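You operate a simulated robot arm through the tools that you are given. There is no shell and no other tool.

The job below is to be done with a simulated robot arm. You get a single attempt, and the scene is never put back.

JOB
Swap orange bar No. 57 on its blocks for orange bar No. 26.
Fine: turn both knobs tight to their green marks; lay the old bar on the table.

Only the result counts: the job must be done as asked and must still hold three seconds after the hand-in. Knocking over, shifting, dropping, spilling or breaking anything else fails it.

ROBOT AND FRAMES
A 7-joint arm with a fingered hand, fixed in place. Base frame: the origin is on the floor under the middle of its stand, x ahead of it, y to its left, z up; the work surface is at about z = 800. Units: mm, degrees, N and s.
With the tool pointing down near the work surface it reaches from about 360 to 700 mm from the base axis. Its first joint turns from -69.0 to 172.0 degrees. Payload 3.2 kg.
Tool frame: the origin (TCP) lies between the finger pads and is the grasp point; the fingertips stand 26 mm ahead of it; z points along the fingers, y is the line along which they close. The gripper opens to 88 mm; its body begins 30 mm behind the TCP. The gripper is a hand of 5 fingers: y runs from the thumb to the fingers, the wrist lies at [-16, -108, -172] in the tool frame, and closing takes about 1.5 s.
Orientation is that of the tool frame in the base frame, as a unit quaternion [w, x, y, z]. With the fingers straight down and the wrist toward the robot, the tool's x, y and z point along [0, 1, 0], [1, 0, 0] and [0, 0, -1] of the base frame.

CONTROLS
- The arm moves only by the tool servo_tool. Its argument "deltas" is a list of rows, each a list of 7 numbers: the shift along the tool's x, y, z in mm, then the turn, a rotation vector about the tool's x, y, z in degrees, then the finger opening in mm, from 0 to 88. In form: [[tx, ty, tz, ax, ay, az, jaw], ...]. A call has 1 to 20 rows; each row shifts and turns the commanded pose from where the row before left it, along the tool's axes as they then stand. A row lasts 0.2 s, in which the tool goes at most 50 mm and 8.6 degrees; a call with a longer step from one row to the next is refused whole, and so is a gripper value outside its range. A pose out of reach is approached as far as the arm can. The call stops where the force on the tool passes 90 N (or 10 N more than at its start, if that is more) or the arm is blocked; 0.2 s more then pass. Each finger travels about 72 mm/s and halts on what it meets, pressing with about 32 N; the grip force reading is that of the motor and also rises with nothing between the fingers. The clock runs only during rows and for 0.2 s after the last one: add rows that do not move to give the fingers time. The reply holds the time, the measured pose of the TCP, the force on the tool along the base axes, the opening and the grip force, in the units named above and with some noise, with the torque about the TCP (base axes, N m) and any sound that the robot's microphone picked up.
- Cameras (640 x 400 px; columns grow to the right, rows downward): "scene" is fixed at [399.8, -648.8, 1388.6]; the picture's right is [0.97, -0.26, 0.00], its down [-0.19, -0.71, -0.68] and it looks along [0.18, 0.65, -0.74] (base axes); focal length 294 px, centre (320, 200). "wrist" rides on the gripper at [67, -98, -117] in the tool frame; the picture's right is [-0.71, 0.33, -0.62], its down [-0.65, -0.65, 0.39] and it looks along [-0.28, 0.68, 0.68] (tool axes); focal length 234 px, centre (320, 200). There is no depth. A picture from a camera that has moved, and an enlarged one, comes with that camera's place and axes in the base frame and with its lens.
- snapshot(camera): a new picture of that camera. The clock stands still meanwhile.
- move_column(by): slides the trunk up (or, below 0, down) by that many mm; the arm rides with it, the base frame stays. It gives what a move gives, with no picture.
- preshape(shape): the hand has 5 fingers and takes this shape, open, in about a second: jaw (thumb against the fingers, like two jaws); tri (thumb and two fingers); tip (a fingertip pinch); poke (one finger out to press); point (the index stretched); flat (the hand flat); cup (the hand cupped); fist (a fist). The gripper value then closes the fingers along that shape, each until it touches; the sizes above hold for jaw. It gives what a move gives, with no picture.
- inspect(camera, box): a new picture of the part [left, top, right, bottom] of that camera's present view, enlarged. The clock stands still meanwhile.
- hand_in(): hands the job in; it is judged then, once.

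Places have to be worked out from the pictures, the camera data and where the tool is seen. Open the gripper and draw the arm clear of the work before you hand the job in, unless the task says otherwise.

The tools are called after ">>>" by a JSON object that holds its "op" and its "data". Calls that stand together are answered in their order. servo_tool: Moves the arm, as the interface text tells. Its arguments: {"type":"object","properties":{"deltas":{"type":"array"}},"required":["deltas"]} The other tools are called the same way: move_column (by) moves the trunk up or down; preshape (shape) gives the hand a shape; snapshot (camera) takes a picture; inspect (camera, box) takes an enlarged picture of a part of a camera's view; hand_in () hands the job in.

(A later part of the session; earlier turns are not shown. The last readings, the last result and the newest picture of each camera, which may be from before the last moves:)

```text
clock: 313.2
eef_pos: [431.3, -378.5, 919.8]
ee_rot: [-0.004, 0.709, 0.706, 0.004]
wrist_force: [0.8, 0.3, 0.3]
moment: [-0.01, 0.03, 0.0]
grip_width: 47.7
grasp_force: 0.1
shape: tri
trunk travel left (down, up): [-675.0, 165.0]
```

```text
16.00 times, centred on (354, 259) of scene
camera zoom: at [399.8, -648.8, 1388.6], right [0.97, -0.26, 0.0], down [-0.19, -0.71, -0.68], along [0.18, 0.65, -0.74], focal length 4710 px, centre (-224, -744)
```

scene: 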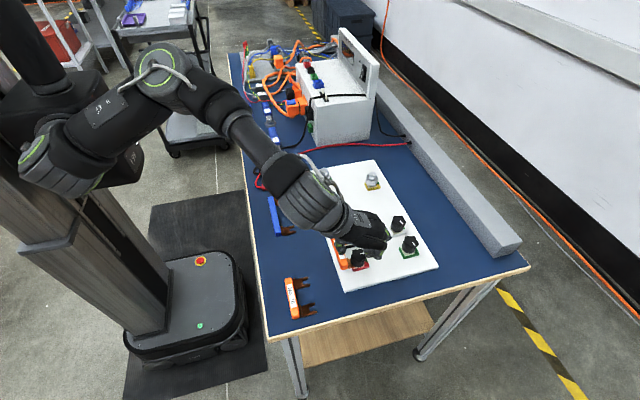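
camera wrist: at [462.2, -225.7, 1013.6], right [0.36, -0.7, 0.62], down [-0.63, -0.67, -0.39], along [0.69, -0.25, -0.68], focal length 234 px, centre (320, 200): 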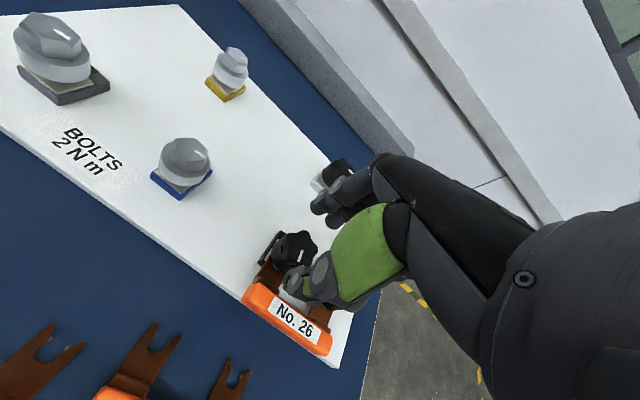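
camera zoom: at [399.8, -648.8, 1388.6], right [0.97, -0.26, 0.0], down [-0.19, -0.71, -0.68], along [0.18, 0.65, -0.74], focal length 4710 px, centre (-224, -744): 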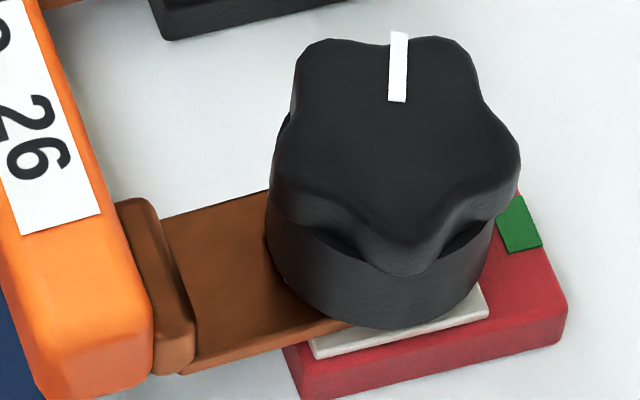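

The bar now lies flat with both knobs near 72°, so the nubs can't ride up. I'll form a closed jaw again but pitch the hand back 27° so the finger backs are vertical, then push the handle straight in.

>>> {"op": "preshape", "data": {"shape": "jaw"}}

>>> {"op": "servo_tool", "data": {"deltas": [[0, 0, 0, 0, 0, 0, 60], [0, 0, 0, 0, 0, 0, 40], [0, 0, 0, 0, 0, 0, 20], [0, 0, 0, 0, 0, 0, 0], [0, 0, 0, 0, 0, 0, 0], [0, 0, 0, 0, 0, 0, 0], [0, 0, 0, -6.75, 0, 0, 0], [0, 0, 0, -6.75, 0, 0, 0], [0, 0, 0, -6.75, 0, 0, 0], [0, 0, 0, -6.75, 0, 0, 0], [0, 0, 0, 0, 0, 0, 0], [0, 0, 0, 0, 0, 0, 0]]}}

>>> {"op": "snapshot", "data": {"camera": "wrist"}}

>>> {"op": "inspect", "data": {"camera": "scene", "box": [250, 210, 390, 310]}}

```text
clock: 314.1
eef_pos: [432.5, -378.6, 919.0]
ee_rot: [-0.005, 0.708, 0.706, 0.003]
wrist_force: [0.8, -0.3, 0.0]
moment: [-0.03, -0.02, -0.02]
grip_width: 87.7
grasp_force: 0.0
shape: jaw
trunk travel left (down, up): [-675.0, 165.0]
```

```text
clock: 316.7
eef_pos: [433.4, -378.9, 919.0]
ee_rot: [0.162, 0.69, 0.685, 0.168]
wrist_force: [-1.1, -0.1, 0.0]
moment: [-0.03, -0.01, 0.0]
grip_width: 0.0
grasp_force: 32.4
shape: jaw
trunk travel left (down, up): [-675.0, 165.0]
```

```text
taken
camera wrist: at [293.4, -312.1, 980.2], right [0.01, -0.71, 0.7], down [-0.41, -0.64, -0.65], along [0.91, -0.28, -0.3], focal length 234 px, centre (320, 200)
```

wrist: 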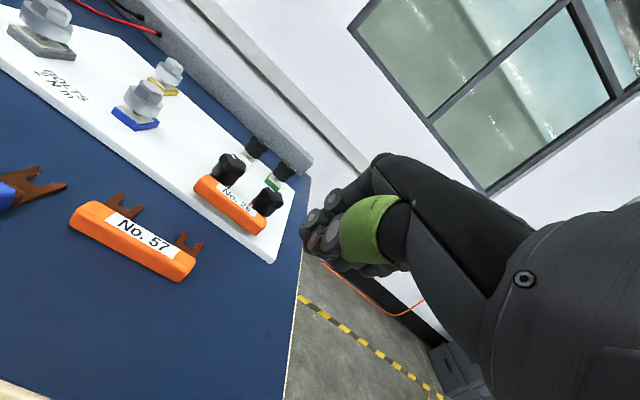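

```text
4.00 times, centred on (320, 260) of scene
camera zoom: at [399.8, -648.8, 1388.6], right [0.97, -0.26, 0.0], down [-0.19, -0.71, -0.68], along [0.18, 0.65, -0.74], focal length 1178 px, centre (320, -40)
```

zoom: 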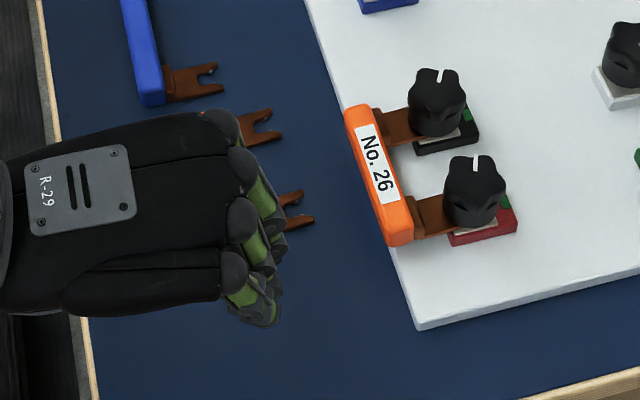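

This pose also gives a low-angle view of the bar. I'll zoom in on it from here.

>>> {"op": "inspect", "data": {"camera": "wrist", "box": [185, 135, 305, 255]}}

>>> {"op": "inspect", "data": {"camera": "wrist", "box": [200, 140, 260, 200]}}

```text
3.33 times, centred on (245, 195) of wrist
camera zoom: at [293.4, -312.1, 980.2], right [0.01, -0.71, 0.7], down [-0.41, -0.64, -0.65], along [0.91, -0.28, -0.3], focal length 781 px, centre (570, 217)
```

zoom: 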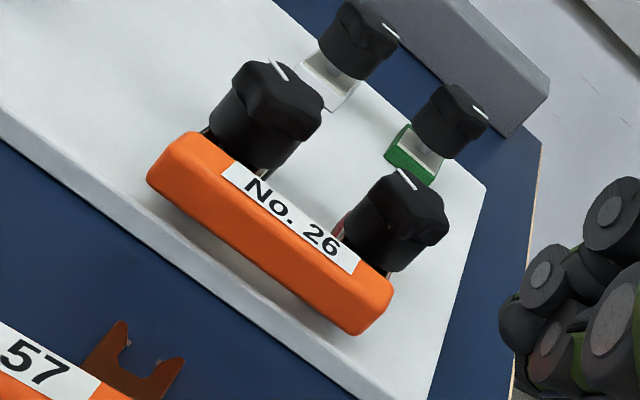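

```text
6.67 times, centred on (230, 170) of wrist
camera zoom: at [293.4, -312.1, 980.2], right [0.01, -0.71, 0.7], down [-0.41, -0.64, -0.65], along [0.91, -0.28, -0.3], focal length 1561 px, centre (920, 400)
```

zoom: 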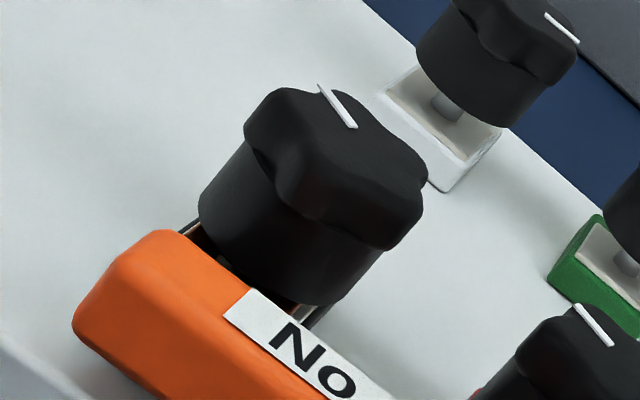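

The white post shows only a plain stud, but a push with the lugs flat is still the right move. I'll bring the pitched closed jaw down behind the handle.

>>> {"op": "servo_tool", "data": {"deltas": [[20, 15, 7.6, 0, 0, 0, 0], [20, 15, 7.6, 0, 0, 0, 0], [20, 14.6, 7.5, 0, 0, 0, 0], [0, -9, 17.8, 0, 0, 0, 0], [0, -9, 17.8, 0, 0, 0, 0], [0, -9, 17.8, 0, 0, 0, 0], [0, 0, 0, 0, 0, 0, 0], [0, 0, 0, 0, 0, 0, 0]]}}

>>> {"op": "inspect", "data": {"camera": "wrist", "box": [230, 130, 390, 290]}}

>>> {"op": "inspect", "data": {"camera": "scene", "box": [290, 205, 390, 285]}}

```text
clock: 318.5
eef_pos: [484.7, -317.9, 858.0]
ee_rot: [0.161, 0.69, 0.686, 0.168]
wrist_force: [-0.7, -0.9, -0.1]
moment: [-0.03, 0.0, -0.01]
grip_width: 0.0
grasp_force: 32.3
shape: jaw
trunk travel left (down, up): [-675.0, 165.0]
```

```text
2.50 times, centred on (310, 210) of wrist
camera zoom: at [344.8, -250.9, 920.7], right [0.01, -0.71, 0.7], down [-0.41, -0.64, -0.65], along [0.91, -0.28, -0.3], focal length 585 px, centre (345, 175)
```

zoom: 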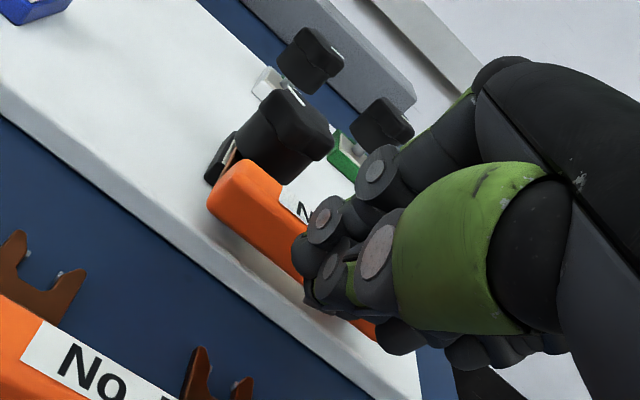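

```text
5.00 times, centred on (340, 245) of scene
camera zoom: at [399.8, -648.8, 1388.6], right [0.97, -0.26, 0.0], down [-0.19, -0.71, -0.68], along [0.18, 0.65, -0.74], focal length 1472 px, centre (220, -25)
```

zoom: 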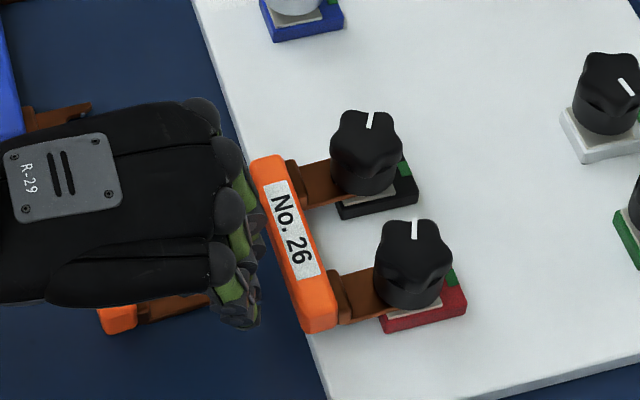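

I'll lower 5 mm more so the fingers meet the handle's full side face, then advance toward it.

>>> {"op": "servo_tool", "data": {"deltas": [[0, -2.3, 4.5, 0, 0, 0, 0], [0, 1.78, 0.91, 0, 0, 0, 0], [0, 1.78, 0.91, 0, 0, 0, 0], [0, 1.78, 0.91, 0, 0, 0, 0], [0, 1.78, 0.91, 0, 0, 0, 0], [0, 0, 0, 0, 0, 0, 0]]}}

>>> {"op": "inspect", "data": {"camera": "scene", "box": [300, 210, 390, 280]}}

```text
clock: 319.9
eef_pos: [493.4, -318.7, 855.3]
ee_rot: [0.161, 0.69, 0.686, 0.167]
wrist_force: [-0.4, -0.6, 0.9]
moment: [0.0, -0.01, -0.01]
grip_width: 0.0
grasp_force: 32.7
shape: jaw
trunk travel left (down, up): [-675.0, 165.0]
```

```text
5.71 times, centred on (345, 245) of scene
camera zoom: at [399.8, -648.8, 1388.6], right [0.97, -0.26, 0.0], down [-0.19, -0.71, -0.68], along [0.18, 0.65, -0.74], focal length 1682 px, centre (177, -57)
```

zoom: 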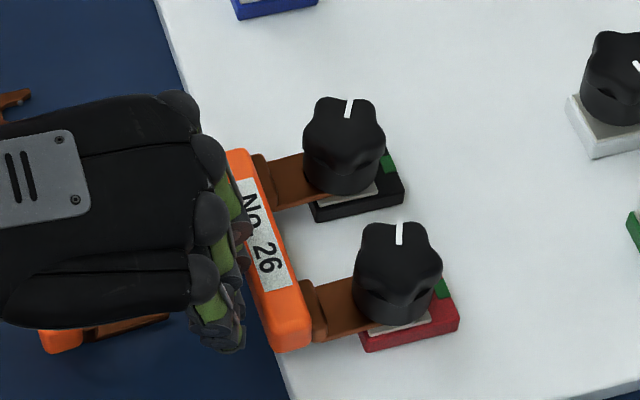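

Almost touching. I'll keep advancing in small steps.

>>> {"op": "servo_tool", "data": {"deltas": [[0, 1.34, 0.68, 0, 0, 0, 0], [0, 1.34, 0.68, 0, 0, 0, 0], [0, 1.34, 0.68, 0, 0, 0, 0], [0, 0, 0, 0, 0, 0, 0]]}}

>>> {"op": "servo_tool", "data": {"deltas": [[0, 1.34, 0.68, 0, 0, 0, 0], [0, 1.34, 0.68, 0, 0, 0, 0], [0, 0, 0, 0, 0, 0, 0]]}}

>>> {"op": "inspect", "data": {"camera": "scene", "box": [300, 210, 390, 280]}}

>>> {"op": "inspect", "data": {"camera": "wrist", "box": [230, 130, 390, 290]}}

```text
clock: 320.9
eef_pos: [496.2, -318.7, 853.8]
ee_rot: [0.162, 0.689, 0.686, 0.168]
wrist_force: [-0.3, 0.0, 0.0]
moment: [0.0, 0.02, -0.02]
grip_width: 0.0
grasp_force: 32.0
shape: jaw
trunk travel left (down, up): [-675.0, 165.0]
```

```text
clock: 321.7
eef_pos: [499.7, -319.8, 855.3]
ee_rot: [0.161, 0.69, 0.685, 0.168]
wrist_force: [-0.9, -0.2, 0.5]
moment: [-0.02, -0.03, -0.03]
grip_width: 0.3
grasp_force: 32.0
shape: jaw
trunk travel left (down, up): [-675.0, 165.0]
```

```text
5.71 times, centred on (345, 245) of scene
camera zoom: at [399.8, -648.8, 1388.6], right [0.97, -0.26, 0.0], down [-0.19, -0.71, -0.68], along [0.18, 0.65, -0.74], focal length 1682 px, centre (177, -57)
```

zoom: 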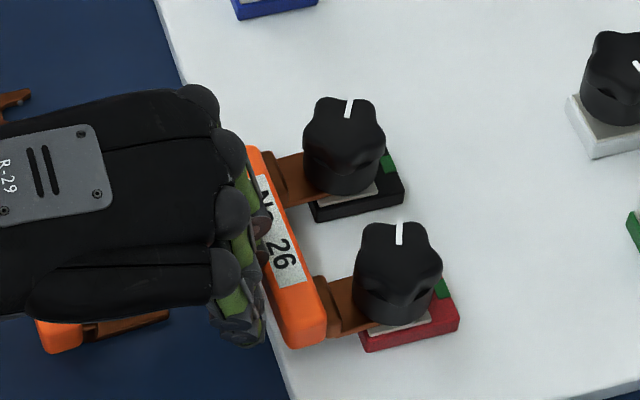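

```text
2.50 times, centred on (310, 210) of wrist
camera zoom: at [360.0, -251.8, 915.6], right [0.01, -0.71, 0.7], down [-0.41, -0.64, -0.65], along [0.91, -0.28, -0.3], focal length 585 px, centre (345, 175)
```

zoom: 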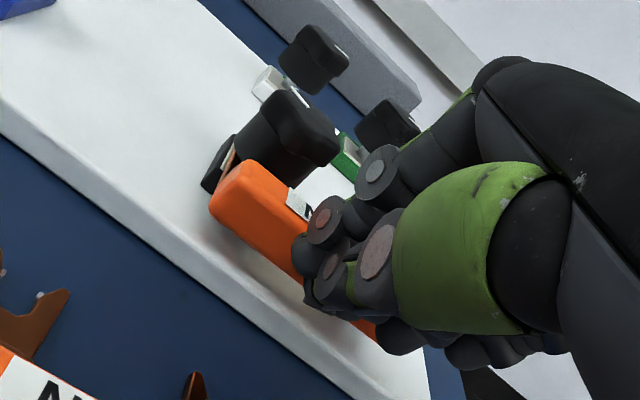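

The bar is already sliding in with almost no force. I'll continue pushing.

>>> {"op": "servo_tool", "data": {"deltas": [[0, 1.34, 0.68, 0, 0, 0, 0], [0, 1.34, 0.68, 0, 0, 0, 0], [0, 0, 0, 0, 0, 0, 0]]}}

>>> {"op": "servo_tool", "data": {"deltas": [[0, 1.34, 0.68, 0, 0, 0, 0], [0, 0, 0, 0, 0, 0, 0]]}}

>>> {"op": "servo_tool", "data": {"deltas": [[0, 1.34, 0.68, 0, 0, 0, 0], [0, 0, 0, 0, 0, 0, 0]]}}

>>> {"op": "inspect", "data": {"camera": "scene", "box": [326, 220, 382, 275]}}

```text
clock: 322.5
eef_pos: [501.9, -318.9, 853.5]
ee_rot: [0.161, 0.689, 0.686, 0.169]
wrist_force: [-0.7, 0.3, 0.1]
moment: [0.01, 0.03, -0.03]
grip_width: 0.1
grasp_force: 32.4
shape: jaw
trunk travel left (down, up): [-675.0, 165.0]
```

```text
clock: 323.1
eef_pos: [506.3, -319.5, 853.7]
ee_rot: [0.161, 0.689, 0.686, 0.169]
wrist_force: [-0.3, 0.9, 0.8]
moment: [-0.01, 0.02, -0.01]
grip_width: 0.0
grasp_force: 31.9
shape: jaw
trunk travel left (down, up): [-675.0, 165.0]
```

```text
clock: 323.7
eef_pos: [506.3, -320.1, 854.8]
ee_rot: [0.161, 0.69, 0.686, 0.168]
wrist_force: [-2.7, 0.0, 1.4]
moment: [-0.04, 0.02, -0.01]
grip_width: 0.0
grasp_force: 32.3
shape: jaw
trunk travel left (down, up): [-675.0, 165.0]
```

```text
7.27 times, centred on (354, 248) of scene
camera zoom: at [399.8, -648.8, 1388.6], right [0.97, -0.26, 0.0], down [-0.19, -0.71, -0.68], along [0.18, 0.65, -0.74], focal length 2141 px, centre (73, -146)
```

zoom: 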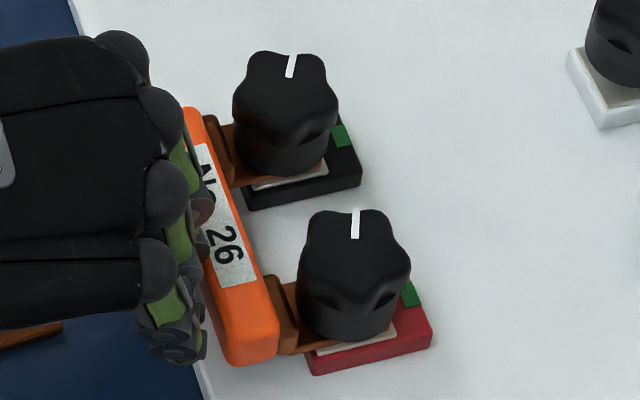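

The handle is now nearly where bar 57's was, with light force. I'll push a bit more to feel the roots bottom out.

>>> {"op": "servo_tool", "data": {"deltas": [[0, 0.9, 0.45, 0, 0, 0, 0], [0, 0, 0, 0, 0, 0, 0]]}}

>>> {"op": "servo_tool", "data": {"deltas": [[0, 0.9, 0.45, 0, 0, 0, 0], [0, 0, 0, 0, 0, 0, 0]]}}

>>> {"op": "servo_tool", "data": {"deltas": [[0, 0.9, 0.45, 0, 0, 0, 0], [0, 0, 0, 0, 0, 0, 0]]}}

>>> {"op": "inspect", "data": {"camera": "scene", "box": [326, 220, 382, 275]}}

>>> {"op": "inspect", "data": {"camera": "scene", "box": [342, 250, 366, 268]}}

```text
clock: 324.3
eef_pos: [508.1, -318.9, 854.9]
ee_rot: [0.162, 0.69, 0.686, 0.167]
wrist_force: [-3.3, 1.0, 2.0]
moment: [0.0, 0.02, -0.02]
grip_width: 0.2
grasp_force: 32.1
shape: jaw
trunk travel left (down, up): [-675.0, 165.0]
```

```text
clock: 324.9
eef_pos: [507.5, -320.4, 855.4]
ee_rot: [0.162, 0.689, 0.686, 0.169]
wrist_force: [-5.8, 0.5, 2.4]
moment: [-0.01, 0.04, -0.05]
grip_width: 0.0
grasp_force: 32.4
shape: jaw
trunk travel left (down, up): [-675.0, 165.0]
```

```text
clock: 325.5
eef_pos: [507.1, -319.8, 854.6]
ee_rot: [0.163, 0.69, 0.685, 0.168]
wrist_force: [-5.3, 0.6, 1.2]
moment: [-0.04, 0.01, -0.03]
grip_width: 0.0
grasp_force: 31.9
shape: jaw
trunk travel left (down, up): [-675.0, 165.0]
```

```text
7.27 times, centred on (354, 248) of scene
camera zoom: at [399.8, -648.8, 1388.6], right [0.97, -0.26, 0.0], down [-0.19, -0.71, -0.68], along [0.18, 0.65, -0.74], focal length 2141 px, centre (73, -146)
```

zoom: 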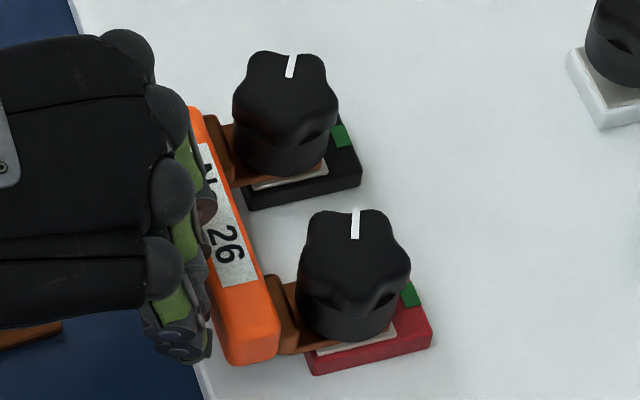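

```text
16.00 times, centred on (354, 259) of scene
camera zoom: at [399.8, -648.8, 1388.6], right [0.97, -0.26, 0.0], down [-0.19, -0.71, -0.68], along [0.18, 0.65, -0.74], focal length 4710 px, centre (-224, -744)
```

zoom: 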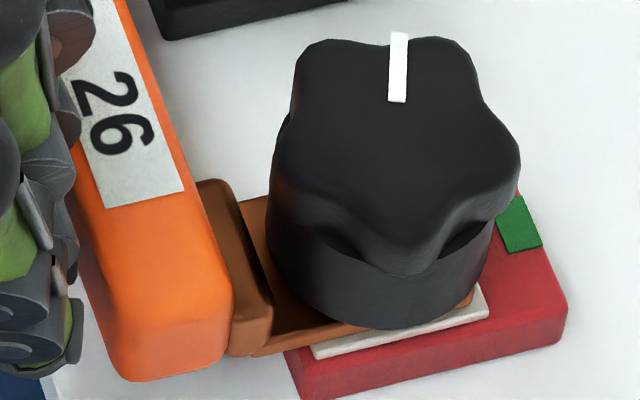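

The lugs are flat and the handle sits where bar 57's did. I'll lean in a little harder to be sure it's fully home.

>>> {"op": "servo_tool", "data": {"deltas": [[0, 0.9, 0.45, 0, 0, 0, 0], [0, 0.9, 0.45, 0, 0, 0, 0], [0, 0, 0, 0, 0, 0, 0]]}}

>>> {"op": "servo_tool", "data": {"deltas": [[0, 0.9, 0.45, 0, 0, 0, 0], [0, 0.9, 0.45, 0, 0, 0, 0], [0, 0, 0, 0, 0, 0, 0]]}}

>>> {"op": "inspect", "data": {"camera": "scene", "box": [342, 250, 366, 268]}}

>>> {"op": "inspect", "data": {"camera": "scene", "box": [331, 228, 355, 246]}}

```text
clock: 326.3
eef_pos: [509.2, -319.0, 854.3]
ee_rot: [0.163, 0.689, 0.686, 0.168]
wrist_force: [-9.6, 1.6, 0.4]
moment: [0.02, 0.06, -0.04]
grip_width: 0.3
grasp_force: 31.7
shape: jaw
trunk travel left (down, up): [-675.0, 165.0]
```

```text
clock: 327.1
eef_pos: [509.1, -318.5, 855.9]
ee_rot: [0.162, 0.691, 0.685, 0.168]
wrist_force: [-17.5, 1.5, -2.1]
moment: [0.02, 0.19, -0.03]
grip_width: 0.0
grasp_force: 32.5
shape: jaw
trunk travel left (down, up): [-675.0, 165.0]
```

```text
16.00 times, centred on (354, 259) of scene
camera zoom: at [399.8, -648.8, 1388.6], right [0.97, -0.26, 0.0], down [-0.19, -0.71, -0.68], along [0.18, 0.65, -0.74], focal length 4710 px, centre (-224, -744)
```

zoom: 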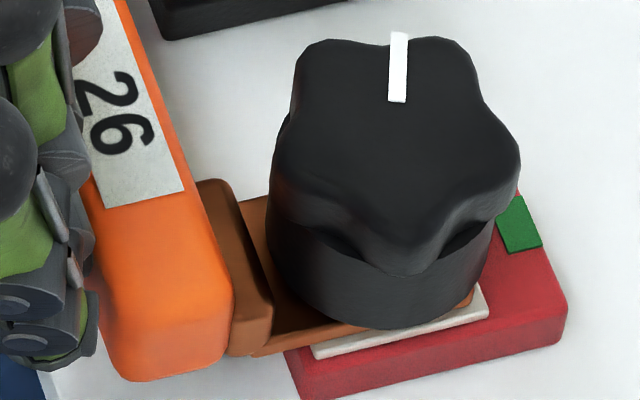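

```text
16.00 times, centred on (343, 237) of scene
camera zoom: at [399.8, -648.8, 1388.6], right [0.97, -0.26, 0.0], down [-0.19, -0.71, -0.68], along [0.18, 0.65, -0.74], focal length 4710 px, centre (-48, -392)
```

zoom: 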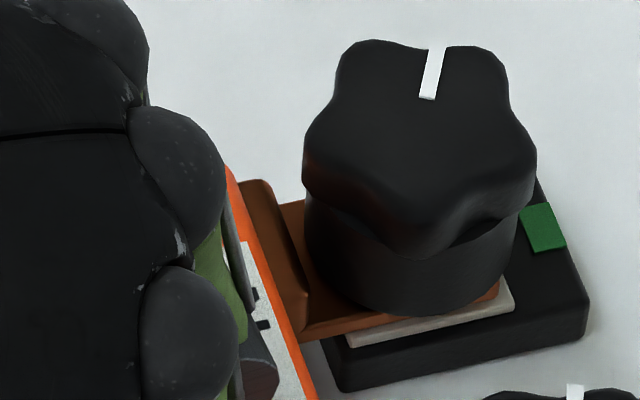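

A solid stop at 17 N: bar 26 is fully home and flat. I'll back the hand off and prepare for final tightening of the red knob.

>>> {"op": "servo_tool", "data": {"deltas": [[0, -2.7, -1.4, 0, 0, 0, 0], [0, -8, -4, 0, 0, 0, 0], [0, -9, -4.5, 0, 0, 0, 0], [0, 9, -17.8, 0, 0, 0, 0], [0, 9, -17.8, 0, 0, 0, 0], [0, 9, -17.8, 0, 0, 0, 0], [0, 0, 0, 6.75, 0, 0, 0], [0, 0, 0, 6.75, 0, 0, 0], [0, 0, 0, 6.75, 0, 0, 0], [0, 0, 0, 6.75, 0, 0, 0], [0, 0, 0, 0, 0, 0, 0]]}}

>>> {"op": "preshape", "data": {"shape": "tri"}}

>>> {"op": "inspect", "data": {"camera": "scene", "box": [326, 220, 382, 275]}}

```text
clock: 329.5
eef_pos: [489.6, -319.8, 913.6]
ee_rot: [-0.003, 0.708, 0.706, 0.003]
wrist_force: [-0.9, -0.1, 0.1]
moment: [0.0, -0.02, 0.03]
grip_width: 0.1
grasp_force: 32.1
shape: jaw
trunk travel left (down, up): [-675.0, 165.0]
```

```text
clock: 330.4
eef_pos: [490.0, -319.7, 914.0]
ee_rot: [-0.003, 0.708, 0.706, 0.003]
wrist_force: [-0.3, -0.4, 0.1]
moment: [0.01, 0.03, -0.02]
grip_width: 87.7
grasp_force: 0.0
shape: tri
trunk travel left (down, up): [-675.0, 165.0]
```

```text
7.27 times, centred on (354, 248) of scene
camera zoom: at [399.8, -648.8, 1388.6], right [0.97, -0.26, 0.0], down [-0.19, -0.71, -0.68], along [0.18, 0.65, -0.74], focal length 2141 px, centre (73, -146)
```

zoom: 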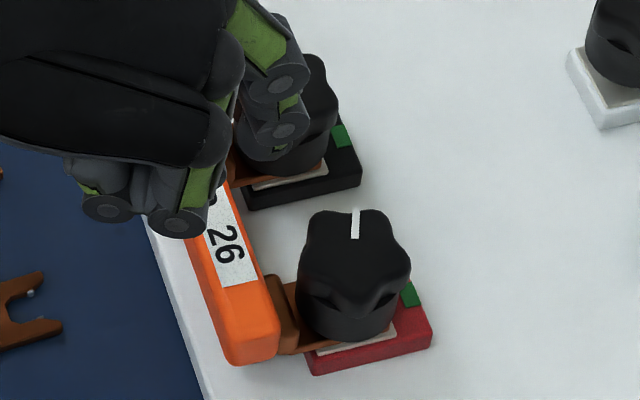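

Bar 26's handle now coincides exactly with bar 57's original image position, level and not drooping. I'll go to the red knob at yaw +56°.

>>> {"op": "servo_tool", "data": {"deltas": [[-15, 37, 0, 0, 0, 0, 60], [-14.5, 37, 0, 0, 0, 0, 50], [0, 0, 8, 0, 0, -8, 48], [0, 0, 9, 0, 0, -8, 48], [0, 0, 0, 0, 0, -8, 48], [0, 0, 0, 0, 0, -8, 48], [0, 0, 0, 0, 0, -8, 48], [0, 0, 0, 0, 0, -8, 48], [0, 0, 0, 0, 0, -8, 48], [0, 0, 0, 0, 0, 0, 48], [0, 0, 0, 0, 0, 0, 48]]}}

>>> {"op": "inspect", "data": {"camera": "wrist", "box": [210, 150, 410, 290]}}

```text
clock: 332.8
eef_pos: [564.4, -349.9, 896.2]
ee_rot: [-0.003, 0.294, 0.956, 0.004]
wrist_force: [-0.7, 0.2, 0.0]
moment: [-0.01, -0.03, -0.02]
grip_width: 48.4
grasp_force: 0.1
shape: tri
trunk travel left (down, up): [-675.0, 165.0]
```

```text
2.86 times, centred on (310, 220) of wrist
camera zoom: at [454.9, -393.3, 1012.2], right [0.77, -0.13, 0.62], down [0.17, -0.9, -0.4], along [0.61, 0.41, -0.67], focal length 669 px, centre (349, 143)
```

zoom: 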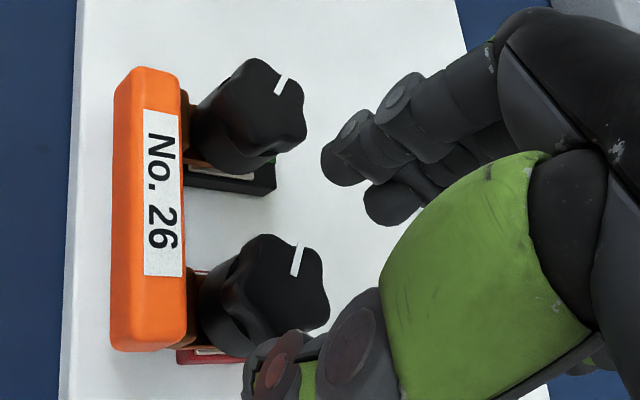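

Centred on the red knob. I'll descend to TCP z≈874.5, grip and turn clockwise 56°, then check.

>>> {"op": "servo_tool", "data": {"deltas": [[0, 0, 11, 0, 0, 0, 48], [0, 0, 10.7, 0, 0, 0, 48], [0, 0, 0, 0, 0, 0, 40], [0, 0, 0, 0, 0, 0, 30], [0, 0, 0, 0, 0, 0, 20], [0, 0, 0, 0, 0, 0, 10], [0, 0, 0, 0, 0, 0, 5], [0, 0, 0.1, 0, 0, 8, 5], [0, 0, 0.1, 0, 0, 8, 5], [0, 0, 0.1, 0, 0, 8, 5], [0, 0, 0.1, 0, 0, 8, 5], [0, 0, 0.1, 0, 0, 8, 5], [0, 0, 0.1, 0, 0, 8, 5], [0, 0, 0.1, 0, 0, 8, 5], [0, 0, 0, 0, 0, 0, 5]]}}

>>> {"op": "inspect", "data": {"camera": "wrist", "box": [230, 170, 390, 290]}}

```text
clock: 336.0
eef_pos: [565.9, -348.6, 873.9]
ee_rot: [-0.004, 0.709, 0.705, 0.004]
wrist_force: [0.5, 6.0, -0.8]
moment: [0.06, -0.08, 0.13]
grip_width: 21.7
grasp_force: 32.0
shape: tri
trunk travel left (down, up): [-675.0, 165.0]
```

```text
3.33 times, centred on (310, 230) of wrist
camera zoom: at [468.4, -281.5, 991.8], right [0.33, -0.72, 0.62], down [-0.66, -0.64, -0.39], along [0.68, -0.28, -0.68], focal length 781 px, centre (353, 100)
```

zoom: 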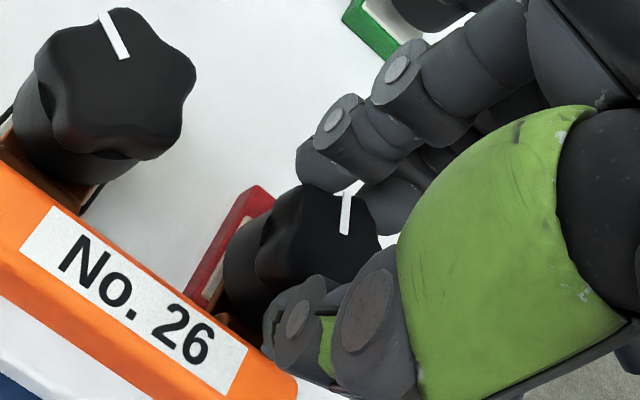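

Red is at about 22° and still turning (0.13 N·m) — well past the earlier stall. I'll continue another 24°.

>>> {"op": "servo_tool", "data": {"deltas": [[0, 0, 0.1, 0, 0, 6, 5], [0, 0, 0.1, 0, 0, 6, 5], [0, 0, 0.1, 0, 0, 6, 5], [0, 0, 0.1, 0, 0, 6, 5], [0, 0, 0, 0, 0, 0, 5]]}}

>>> {"op": "inspect", "data": {"camera": "wrist", "box": [230, 170, 390, 290]}}

```text
clock: 337.2
eef_pos: [566.7, -347.7, 872.8]
ee_rot: [-0.004, 0.839, 0.544, 0.002]
wrist_force: [6.6, 9.3, -0.9]
moment: [0.16, -0.28, 0.29]
grip_width: 21.2
grasp_force: 31.8
shape: tri
trunk travel left (down, up): [-675.0, 165.0]
```

```text
3.33 times, centred on (310, 230) of wrist
camera zoom: at [504.7, -247.1, 991.6], right [0.01, -0.79, 0.62], down [-0.86, -0.32, -0.39], along [0.51, -0.53, -0.68], focal length 781 px, centre (353, 100)
```

zoom: 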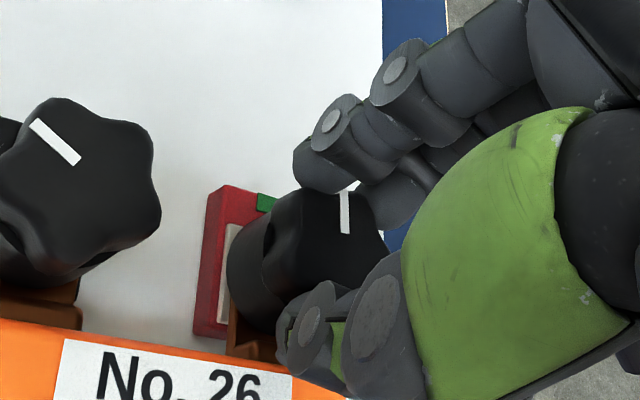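

Red is at about 6° with torque rising to 0.29 N·m as it clamps. I'll turn a little more.

>>> {"op": "servo_tool", "data": {"deltas": [[0, 0, 0, 0, 0, 4, 5], [0, 0, 0, 0, 0, 4, 5], [0, 0, 0, 0, 0, 0, 5]]}}

>>> {"op": "inspect", "data": {"camera": "wrist", "box": [230, 170, 390, 290]}}

```text
clock: 338.0
eef_pos: [566.5, -346.6, 872.7]
ee_rot: [-0.005, 0.875, 0.484, 0.001]
wrist_force: [6.2, 10.8, -2.7]
moment: [0.16, -0.25, 0.28]
grip_width: 20.6
grasp_force: 31.4
shape: tri
trunk travel left (down, up): [-675.0, 165.0]
```

```text
3.33 times, centred on (310, 230) of wrist
camera zoom: at [519.3, -239.9, 991.6], right [-0.09, -0.78, 0.62], down [-0.9, -0.2, -0.39], along [0.42, -0.59, -0.68], focal length 781 px, centre (353, 100)
```

zoom: 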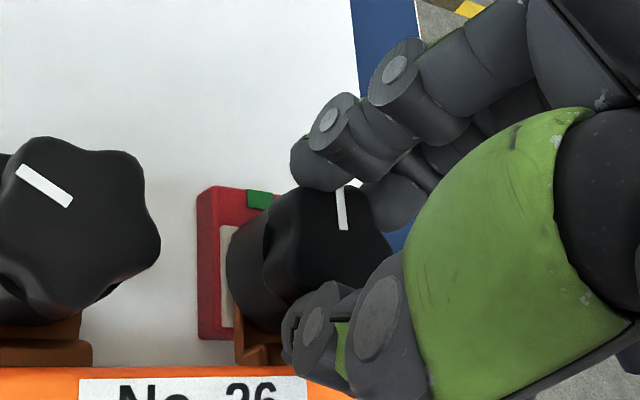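

Red is at about 4° with 0.28 N·m. I'm near the yaw limit, so I'll release, go back and re-grip for the last few degrees.

>>> {"op": "servo_tool", "data": {"deltas": [[0, 0, 0, 0, 0, 4, 0], [0, 0, 0, 0, 0, 0, 0], [0, 0, 0, 0, 0, 0, 30], [0, 0, 0, 0, 0, 0, 46], [0, 0, 0, 0, 0, 0, 46], [0, 0, -12, 0, 0, 0, 48], [0, 0, -12, 0, 0, 0, 48], [0, 0, 0, 0, 0, -8, 48], [0, 0, 0, 0, 0, -8, 48], [0, 0, 0, 0, 0, -8, 48], [0, 0, 0, 0, 0, -8, 48], [0, 0, 0, 0, 0, -8, 48], [0, 0, 0, 0, 0, -8, 48], [0, 0, 0, 0, 0, -8, 48], [0, 0, 0, 0, 0, 0, 48], [0, 0, 0, 0, 0, 0, 48]]}}

>>> {"op": "inspect", "data": {"camera": "wrist", "box": [210, 150, 410, 290]}}

>>> {"op": "inspect", "data": {"camera": "scene", "box": [326, 220, 382, 275]}}

```text
clock: 341.4
eef_pos: [564.7, -349.6, 897.3]
ee_rot: [-0.003, 0.574, 0.819, 0.004]
wrist_force: [-0.1, -0.2, -0.4]
moment: [0.02, 0.02, 0.0]
grip_width: 47.7
grasp_force: 0.0
shape: tri
trunk travel left (down, up): [-675.0, 165.0]
```

```text
2.86 times, centred on (310, 220) of wrist
camera zoom: at [450.5, -320.3, 1015.2], right [0.55, -0.56, 0.62], down [-0.4, -0.83, -0.4], along [0.73, -0.02, -0.68], focal length 669 px, centre (349, 143)
```

zoom: 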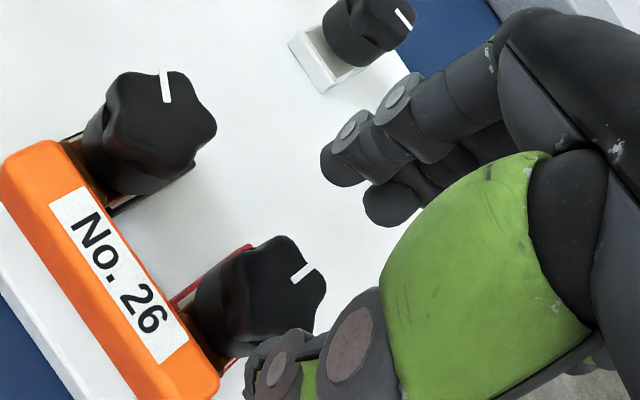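

```text
7.27 times, centred on (354, 248) of scene
camera zoom: at [399.8, -648.8, 1388.6], right [0.97, -0.26, 0.0], down [-0.19, -0.71, -0.68], along [0.18, 0.65, -0.74], focal length 2141 px, centre (73, -146)
```

zoom: 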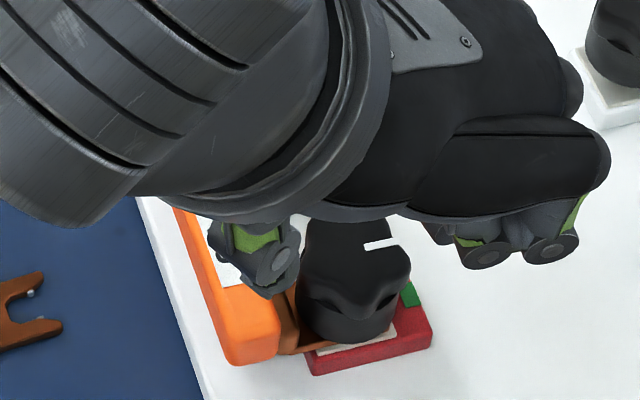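

In the scene view the red pointer now looks aligned with the mark just as at the start. I'll zoom in to measure it closely.

>>> {"op": "inspect", "data": {"camera": "scene", "box": [348, 246, 372, 264]}}

>>> {"op": "inspect", "data": {"camera": "wrist", "box": [270, 225, 330, 270]}}

```text
16.00 times, centred on (360, 255) of scene
camera zoom: at [399.8, -648.8, 1388.6], right [0.97, -0.26, 0.0], down [-0.19, -0.71, -0.68], along [0.18, 0.65, -0.74], focal length 4710 px, centre (-320, -680)
```

zoom: 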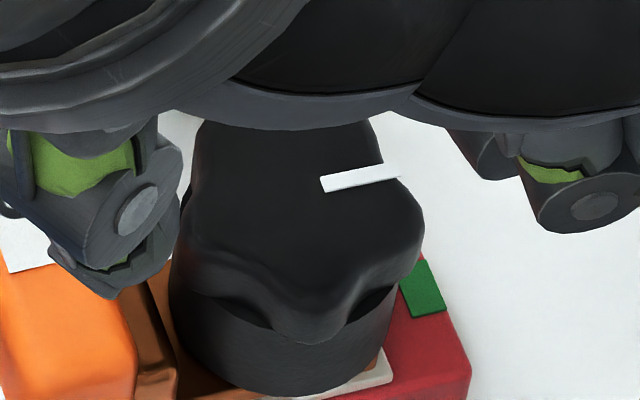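

```text
8.89 times, centred on (300, 248) of wrist
camera zoom: at [450.5, -320.3, 1015.2], right [0.55, -0.56, 0.62], down [-0.4, -0.83, -0.4], along [0.73, -0.02, -0.68], focal length 2082 px, centre (498, -222)
```

zoom: 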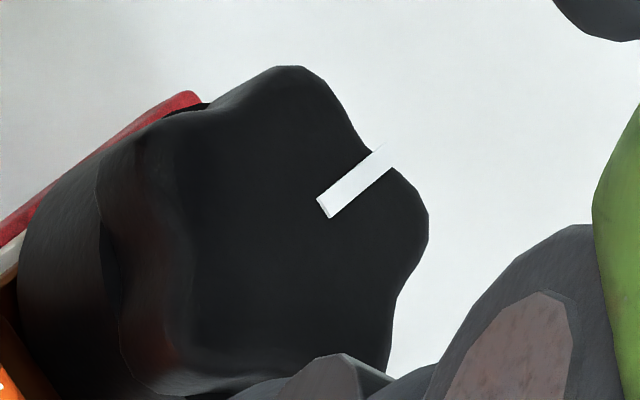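

Red's pointer matches its original tight reading on the mark. Now the black knob: I'll move over it and start from yaw +60°.

>>> {"op": "servo_tool", "data": {"deltas": [[24.6, 17.2, 0, 0, 0, 0, 48], [24.6, 17.2, 0, 0, 0, 0, 48], [0, 0, 0, 0, 0, -8, 48], [0, 0, 0, 0, 0, -8, 48], [0, 0, 0, 0, 0, -8, 48], [0, 0, 0, 0, 0, -4, 48], [0, 0, 0, 0, 0, 0, 48], [0, 0, 0, 0, 0, 0, 48]]}}

>>> {"op": "inspect", "data": {"camera": "wrist", "box": [210, 150, 410, 290]}}

```text
clock: 343.2
eef_pos: [580.5, -292.6, 897.9]
ee_rot: [-0.003, 0.36, 0.933, 0.005]
wrist_force: [-0.2, -0.6, 0.0]
moment: [0.01, 0.01, 0.01]
grip_width: 47.3
grasp_force: 0.2
shape: tri
trunk travel left (down, up): [-675.0, 165.0]
```

```text
2.86 times, centred on (310, 220) of wrist
camera zoom: at [465.5, -320.1, 1015.0], right [0.75, -0.24, 0.62], down [0.04, -0.92, -0.4], along [0.66, 0.32, -0.68], focal length 669 px, centre (349, 143)
```

zoom: 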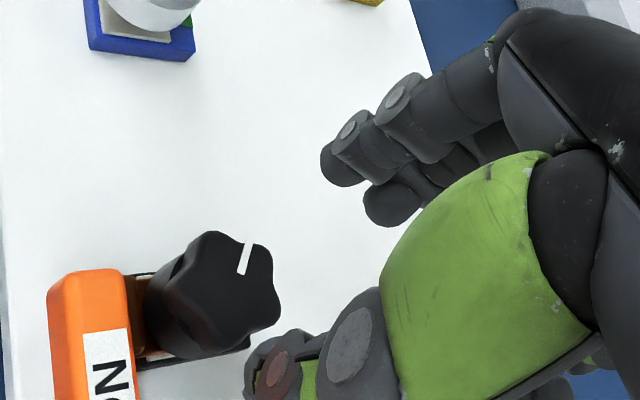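

I overshot by about 16 mm in x. I'll correct and rotate to yaw +68°.

>>> {"op": "servo_tool", "data": {"deltas": [[14.1, -8.8, 0, 0, 0, 0, 48], [0, 0, 0, 0, 0, -7, 48], [0, 0, 0, 0, 0, -7, 48], [0, 0, 0, 0, 0, -6, 48], [0, 0, 0, 0, 0, 0, 48], [0, 0, 0, 0, 0, 0, 48]]}}

>>> {"op": "inspect", "data": {"camera": "wrist", "box": [210, 150, 410, 290]}}

```text
clock: 344.6
eef_pos: [564.0, -289.6, 898.2]
ee_rot: [-0.002, 0.193, 0.981, 0.005]
wrist_force: [-0.5, -0.3, 0.8]
moment: [0.0, 0.01, 0.01]
grip_width: 47.2
grasp_force: 0.1
shape: tri
trunk travel left (down, up): [-675.0, 165.0]
```

```text
2.86 times, centred on (310, 220) of wrist
camera zoom: at [464.8, -354.6, 1015.0], right [0.78, 0.03, 0.62], down [0.35, -0.85, -0.4], along [0.51, 0.53, -0.67], focal length 669 px, centre (349, 143)
```

zoom: 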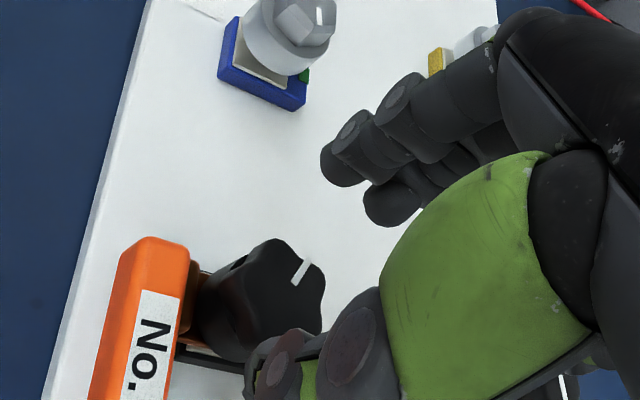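

Centred; the black pointer is at about 57°. I'll descend, grip and turn clockwise 48°.

>>> {"op": "servo_tool", "data": {"deltas": [[0, 0, 12, 0, 0, 0, 48], [0, 0, 12, 0, 0, 0, 48], [0, 0, 0, 0, 0, 0, 40], [0, 0, 0, 0, 0, 0, 30], [0, 0, 0, 0, 0, 0, 20], [0, 0, 0, 0, 0, 0, 10], [0, 0, 0, 0, 0, 0, 5], [0, 0, 0.1, 0, 0, 8, 5], [0, 0, 0.1, 0, 0, 8, 5], [0, 0, 0.1, 0, 0, 8, 5], [0, 0, 0.1, 0, 0, 8, 5], [0, 0, 0.1, 0, 0, 8, 5], [0, 0, 0.1, 0, 0, 8, 5], [0, 0, 0, 0, 0, 0, 5]]}}

>>> {"op": "inspect", "data": {"camera": "wrist", "box": [230, 170, 390, 290]}}

```text
clock: 347.6
eef_pos: [563.4, -287.7, 873.4]
ee_rot: [-0.004, 0.576, 0.817, 0.004]
wrist_force: [-2.0, 1.5, -1.7]
moment: [0.03, 0.0, 0.15]
grip_width: 21.3
grasp_force: 32.2
shape: tri
trunk travel left (down, up): [-675.0, 165.0]
```

```text
3.33 times, centred on (310, 230) of wrist
camera zoom: at [449.7, -258.2, 991.3], right [0.55, -0.56, 0.62], down [-0.4, -0.83, -0.4], along [0.73, -0.03, -0.68], focal length 781 px, centre (353, 100)
```

zoom: 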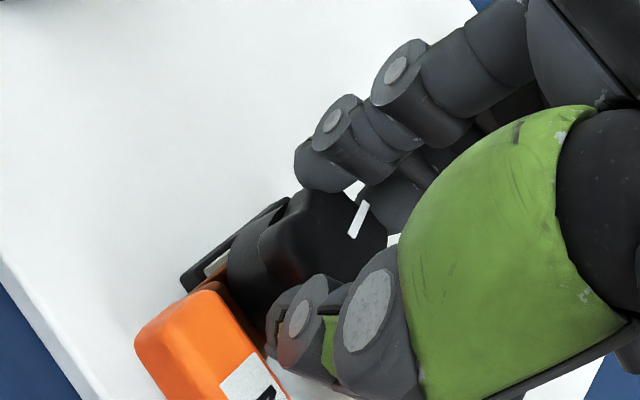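

Black is at about 20° and turning well. I'll continue another 28°.

>>> {"op": "servo_tool", "data": {"deltas": [[0, 0, 0.1, 0, 0, 7, 5], [0, 0, 0.1, 0, 0, 7, 5], [0, 0, 0.1, 0, 0, 7, 5], [0, 0, 0.1, 0, 0, 7, 5], [0, 0, 0, 0, 0, 0, 5]]}}

>>> {"op": "inspect", "data": {"camera": "wrist", "box": [230, 170, 390, 290]}}

```text
clock: 348.8
eef_pos: [564.6, -286.1, 873.2]
ee_rot: [-0.004, 0.756, 0.654, 0.002]
wrist_force: [0.2, 9.5, -0.5]
moment: [0.15, -0.16, 0.31]
grip_width: 20.8
grasp_force: 32.0
shape: tri
trunk travel left (down, up): [-675.0, 165.0]
```

```text
3.33 times, centred on (310, 230) of wrist
camera zoom: at [477.8, -206.6, 991.3], right [0.23, -0.75, 0.62], down [-0.74, -0.55, -0.39], along [0.63, -0.37, -0.68], focal length 781 px, centre (353, 100)
```

zoom: 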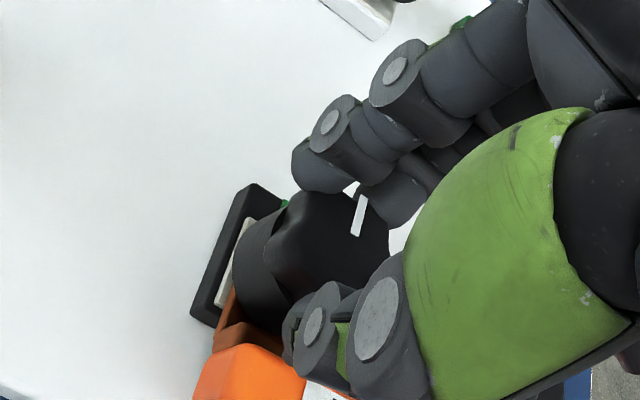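

Black is at about 3° with 0.31 N·m. A little more to bring it firmly onto the mark.

>>> {"op": "servo_tool", "data": {"deltas": [[0, 0, 0, 0, 0, 4, 0], [0, 0, 0, 0, 0, 4, 0], [0, 0, 0, 0, 0, 3, 0], [0, 0, 0, 0, 0, 0, 0]]}}

>>> {"op": "inspect", "data": {"camera": "wrist", "box": [230, 170, 390, 290]}}

```text
clock: 349.8
eef_pos: [563.9, -285.1, 872.3]
ee_rot: [-0.004, 0.815, 0.579, 0.001]
wrist_force: [5.7, 14.0, -1.7]
moment: [0.2, -0.28, 0.38]
grip_width: 20.4
grasp_force: 32.1
shape: tri
trunk travel left (down, up): [-675.0, 165.0]
```

```text
3.33 times, centred on (310, 230) of wrist
camera zoom: at [495.2, -191.4, 991.2], right [0.08, -0.78, 0.62], down [-0.83, -0.4, -0.39], along [0.55, -0.48, -0.68], focal length 781 px, centre (353, 100)
```

zoom: 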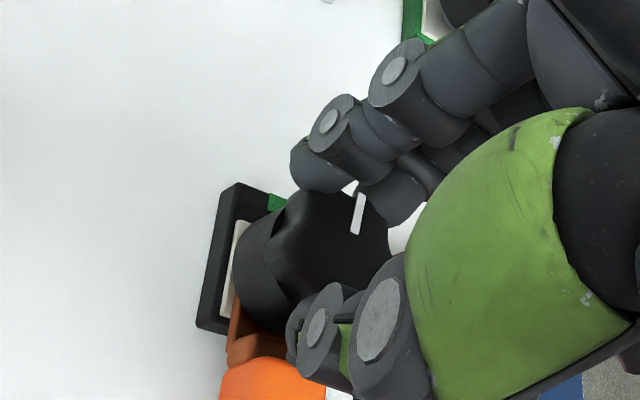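

Black is now at its mark with 0.38 N·m applied. I'll release, lift away and check both pointers from the scene camera.

>>> {"op": "servo_tool", "data": {"deltas": [[0, 0, 0, 0, 0, 0, 30], [0, 0, 0, 0, 0, 0, 46], [0, 0, 0, 0, 0, 0, 46], [0, 0, -12, 0, 0, 0, 48], [0, 0, -20, 0, 0, 0, 48], [0, 0, -15, 0, 0, -8, 48], [0, 0, 0, 0, 0, -8, 48], [0, 0, 0, 0, 0, -3, 48], [-20, -45, 0, 0, 0, 0, 48], [-25, -40, 0, 0, 0, 0, 48], [-25, -40, 0, 0, 0, 0, 48], [-20, -5, 0, 0, 0, 0, 48], [0, 0, 0, 0, 0, 0, 48]]}}

>>> {"op": "inspect", "data": {"camera": "scene", "box": [326, 220, 382, 275]}}

>>> {"op": "inspect", "data": {"camera": "scene", "box": [336, 222, 360, 240]}}

>>> {"op": "inspect", "data": {"camera": "scene", "box": [346, 245, 370, 263]}}

```text
clock: 352.6
eef_pos: [432.7, -378.4, 920.2]
ee_rot: [-0.004, 0.708, 0.706, 0.004]
wrist_force: [-0.2, 0.2, -0.7]
moment: [0.0, -0.01, -0.01]
grip_width: 47.6
grasp_force: 0.0
shape: tri
trunk travel left (down, up): [-675.0, 165.0]
```

```text
7.27 times, centred on (354, 248) of scene
camera zoom: at [399.8, -648.8, 1388.6], right [0.97, -0.26, 0.0], down [-0.19, -0.71, -0.68], along [0.18, 0.65, -0.74], focal length 2141 px, centre (73, -146)
```

zoom: 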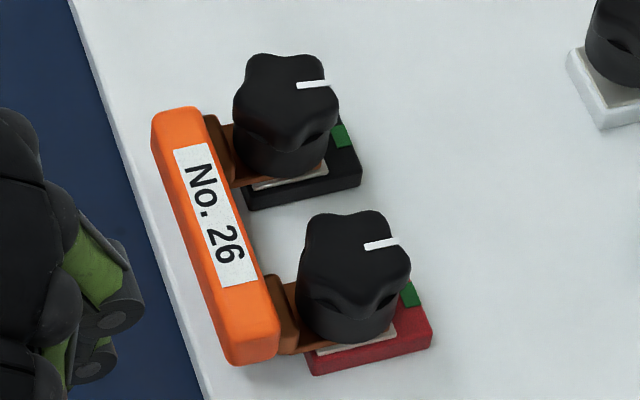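

```text
16.00 times, centred on (348, 231) of scene
camera zoom: at [399.8, -648.8, 1388.6], right [0.97, -0.26, 0.0], down [-0.19, -0.71, -0.68], along [0.18, 0.65, -0.74], focal length 4710 px, centre (-128, -296)
```

zoom: 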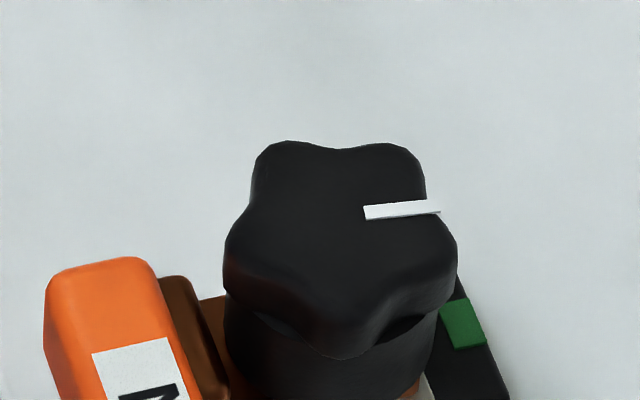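

```text
16.00 times, centred on (358, 254) of scene
camera zoom: at [399.8, -648.8, 1388.6], right [0.97, -0.26, 0.0], down [-0.19, -0.71, -0.68], along [0.18, 0.65, -0.74], focal length 4710 px, centre (-288, -664)
```

zoom: 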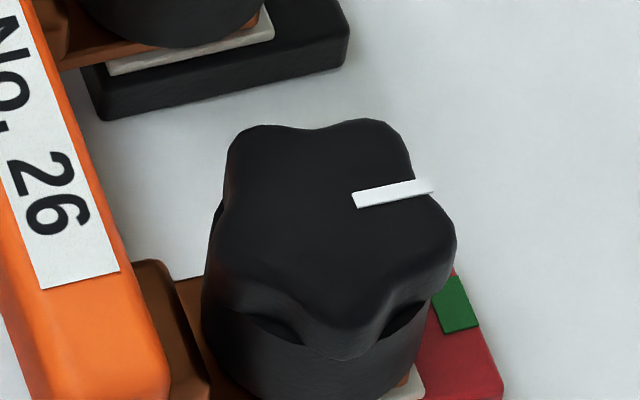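

The black pointer now looks about 9° past its mark (clockwise), while red is within about 3°. I'll double-check with the wrist camera.

>>> {"op": "inspect", "data": {"camera": "wrist", "box": [245, 95, 305, 140]}}

>>> {"op": "inspect", "data": {"camera": "wrist", "box": [270, 130, 330, 175]}}

>>> {"op": "inspect", "data": {"camera": "wrist", "box": [210, 90, 350, 220]}}

```text
8.89 times, centred on (275, 118) of wrist
camera zoom: at [335.8, -312.3, 1038.5], right [0.33, -0.71, 0.62], down [-0.66, -0.64, -0.39], along [0.68, -0.27, -0.68], focal length 2082 px, centre (720, 933)
```

zoom: 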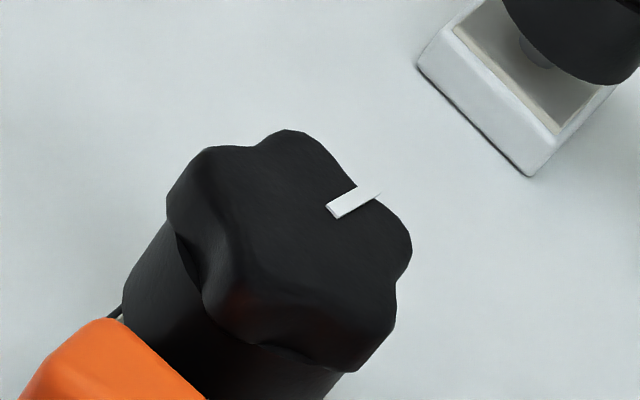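

```text
8.89 times, centred on (300, 152) of wrist
camera zoom: at [335.8, -312.3, 1038.5], right [0.33, -0.71, 0.62], down [-0.66, -0.64, -0.39], along [0.68, -0.27, -0.68], focal length 2082 px, centre (498, 622)
```

zoom: 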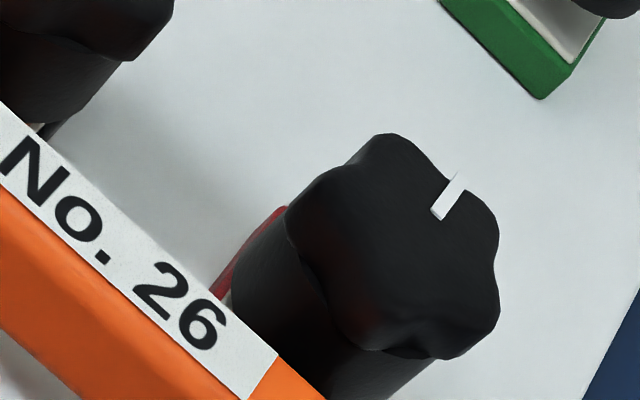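

```text
3.08 times, centred on (280, 155) of wrist
camera zoom: at [335.8, -312.3, 1038.5], right [0.33, -0.71, 0.62], down [-0.66, -0.64, -0.39], along [0.68, -0.27, -0.68], focal length 720 px, centre (443, 338)
```

zoom: 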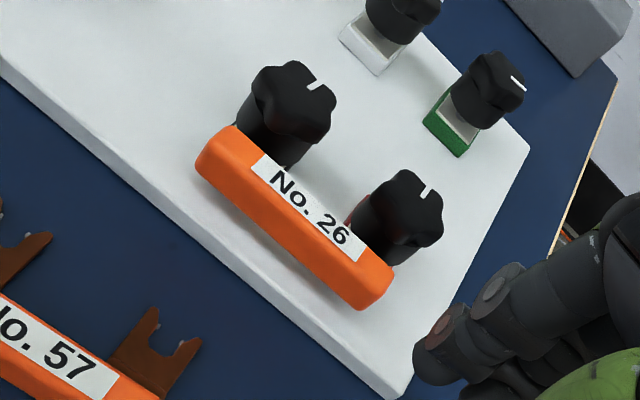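

Both views agree: red is on its mark (0 to -3°), black is about 9° beyond. I'll go back to the black knob, ease it back counter-clockwise past the break, then re-tighten it gently to the mark.

>>> {"op": "servo_tool", "data": {"deltas": [[22.2, 33, 0, 0, 0, 0, 48], [22.2, 33, 0, 0, 0, 0, 48], [22.2, 33, 0, 0, 0, 0, 48], [22.3, 32.6, 0, 0, 0, 0, 48], [0, 0, 11, 0, 0, -5, 48], [0, 0, 11, 0, 0, -5, 48], [0, 0, 0, 0, 0, 0, 48], [0, 0, 0, 0, 0, 0, 48]]}}

>>> {"op": "inspect", "data": {"camera": "wrist", "box": [210, 150, 410, 290]}}

```text
clock: 354.4
eef_pos: [567.7, -288.2, 898.3]
ee_rot: [-0.005, 0.644, 0.765, 0.004]
wrist_force: [0.1, -0.3, 0.3]
moment: [0.0, 0.0, 0.02]
grip_width: 47.1
grasp_force: 0.1
shape: tri
trunk travel left (down, up): [-675.0, 165.0]
```

```text
2.86 times, centred on (310, 220) of wrist
camera zoom: at [460.0, -239.9, 1015.7], right [0.45, -0.65, 0.62], down [-0.53, -0.75, -0.4], along [0.72, -0.15, -0.68], focal length 669 px, centre (349, 143)
```

zoom: 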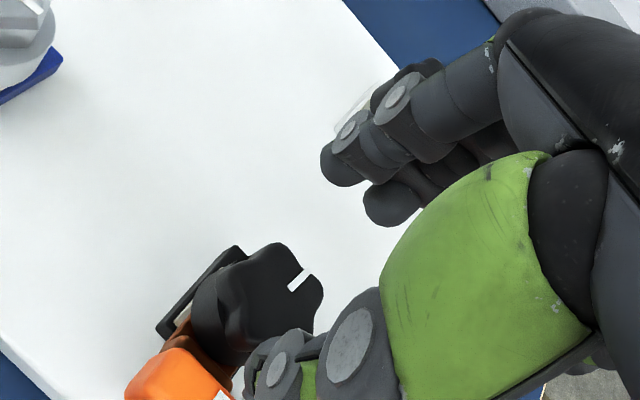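

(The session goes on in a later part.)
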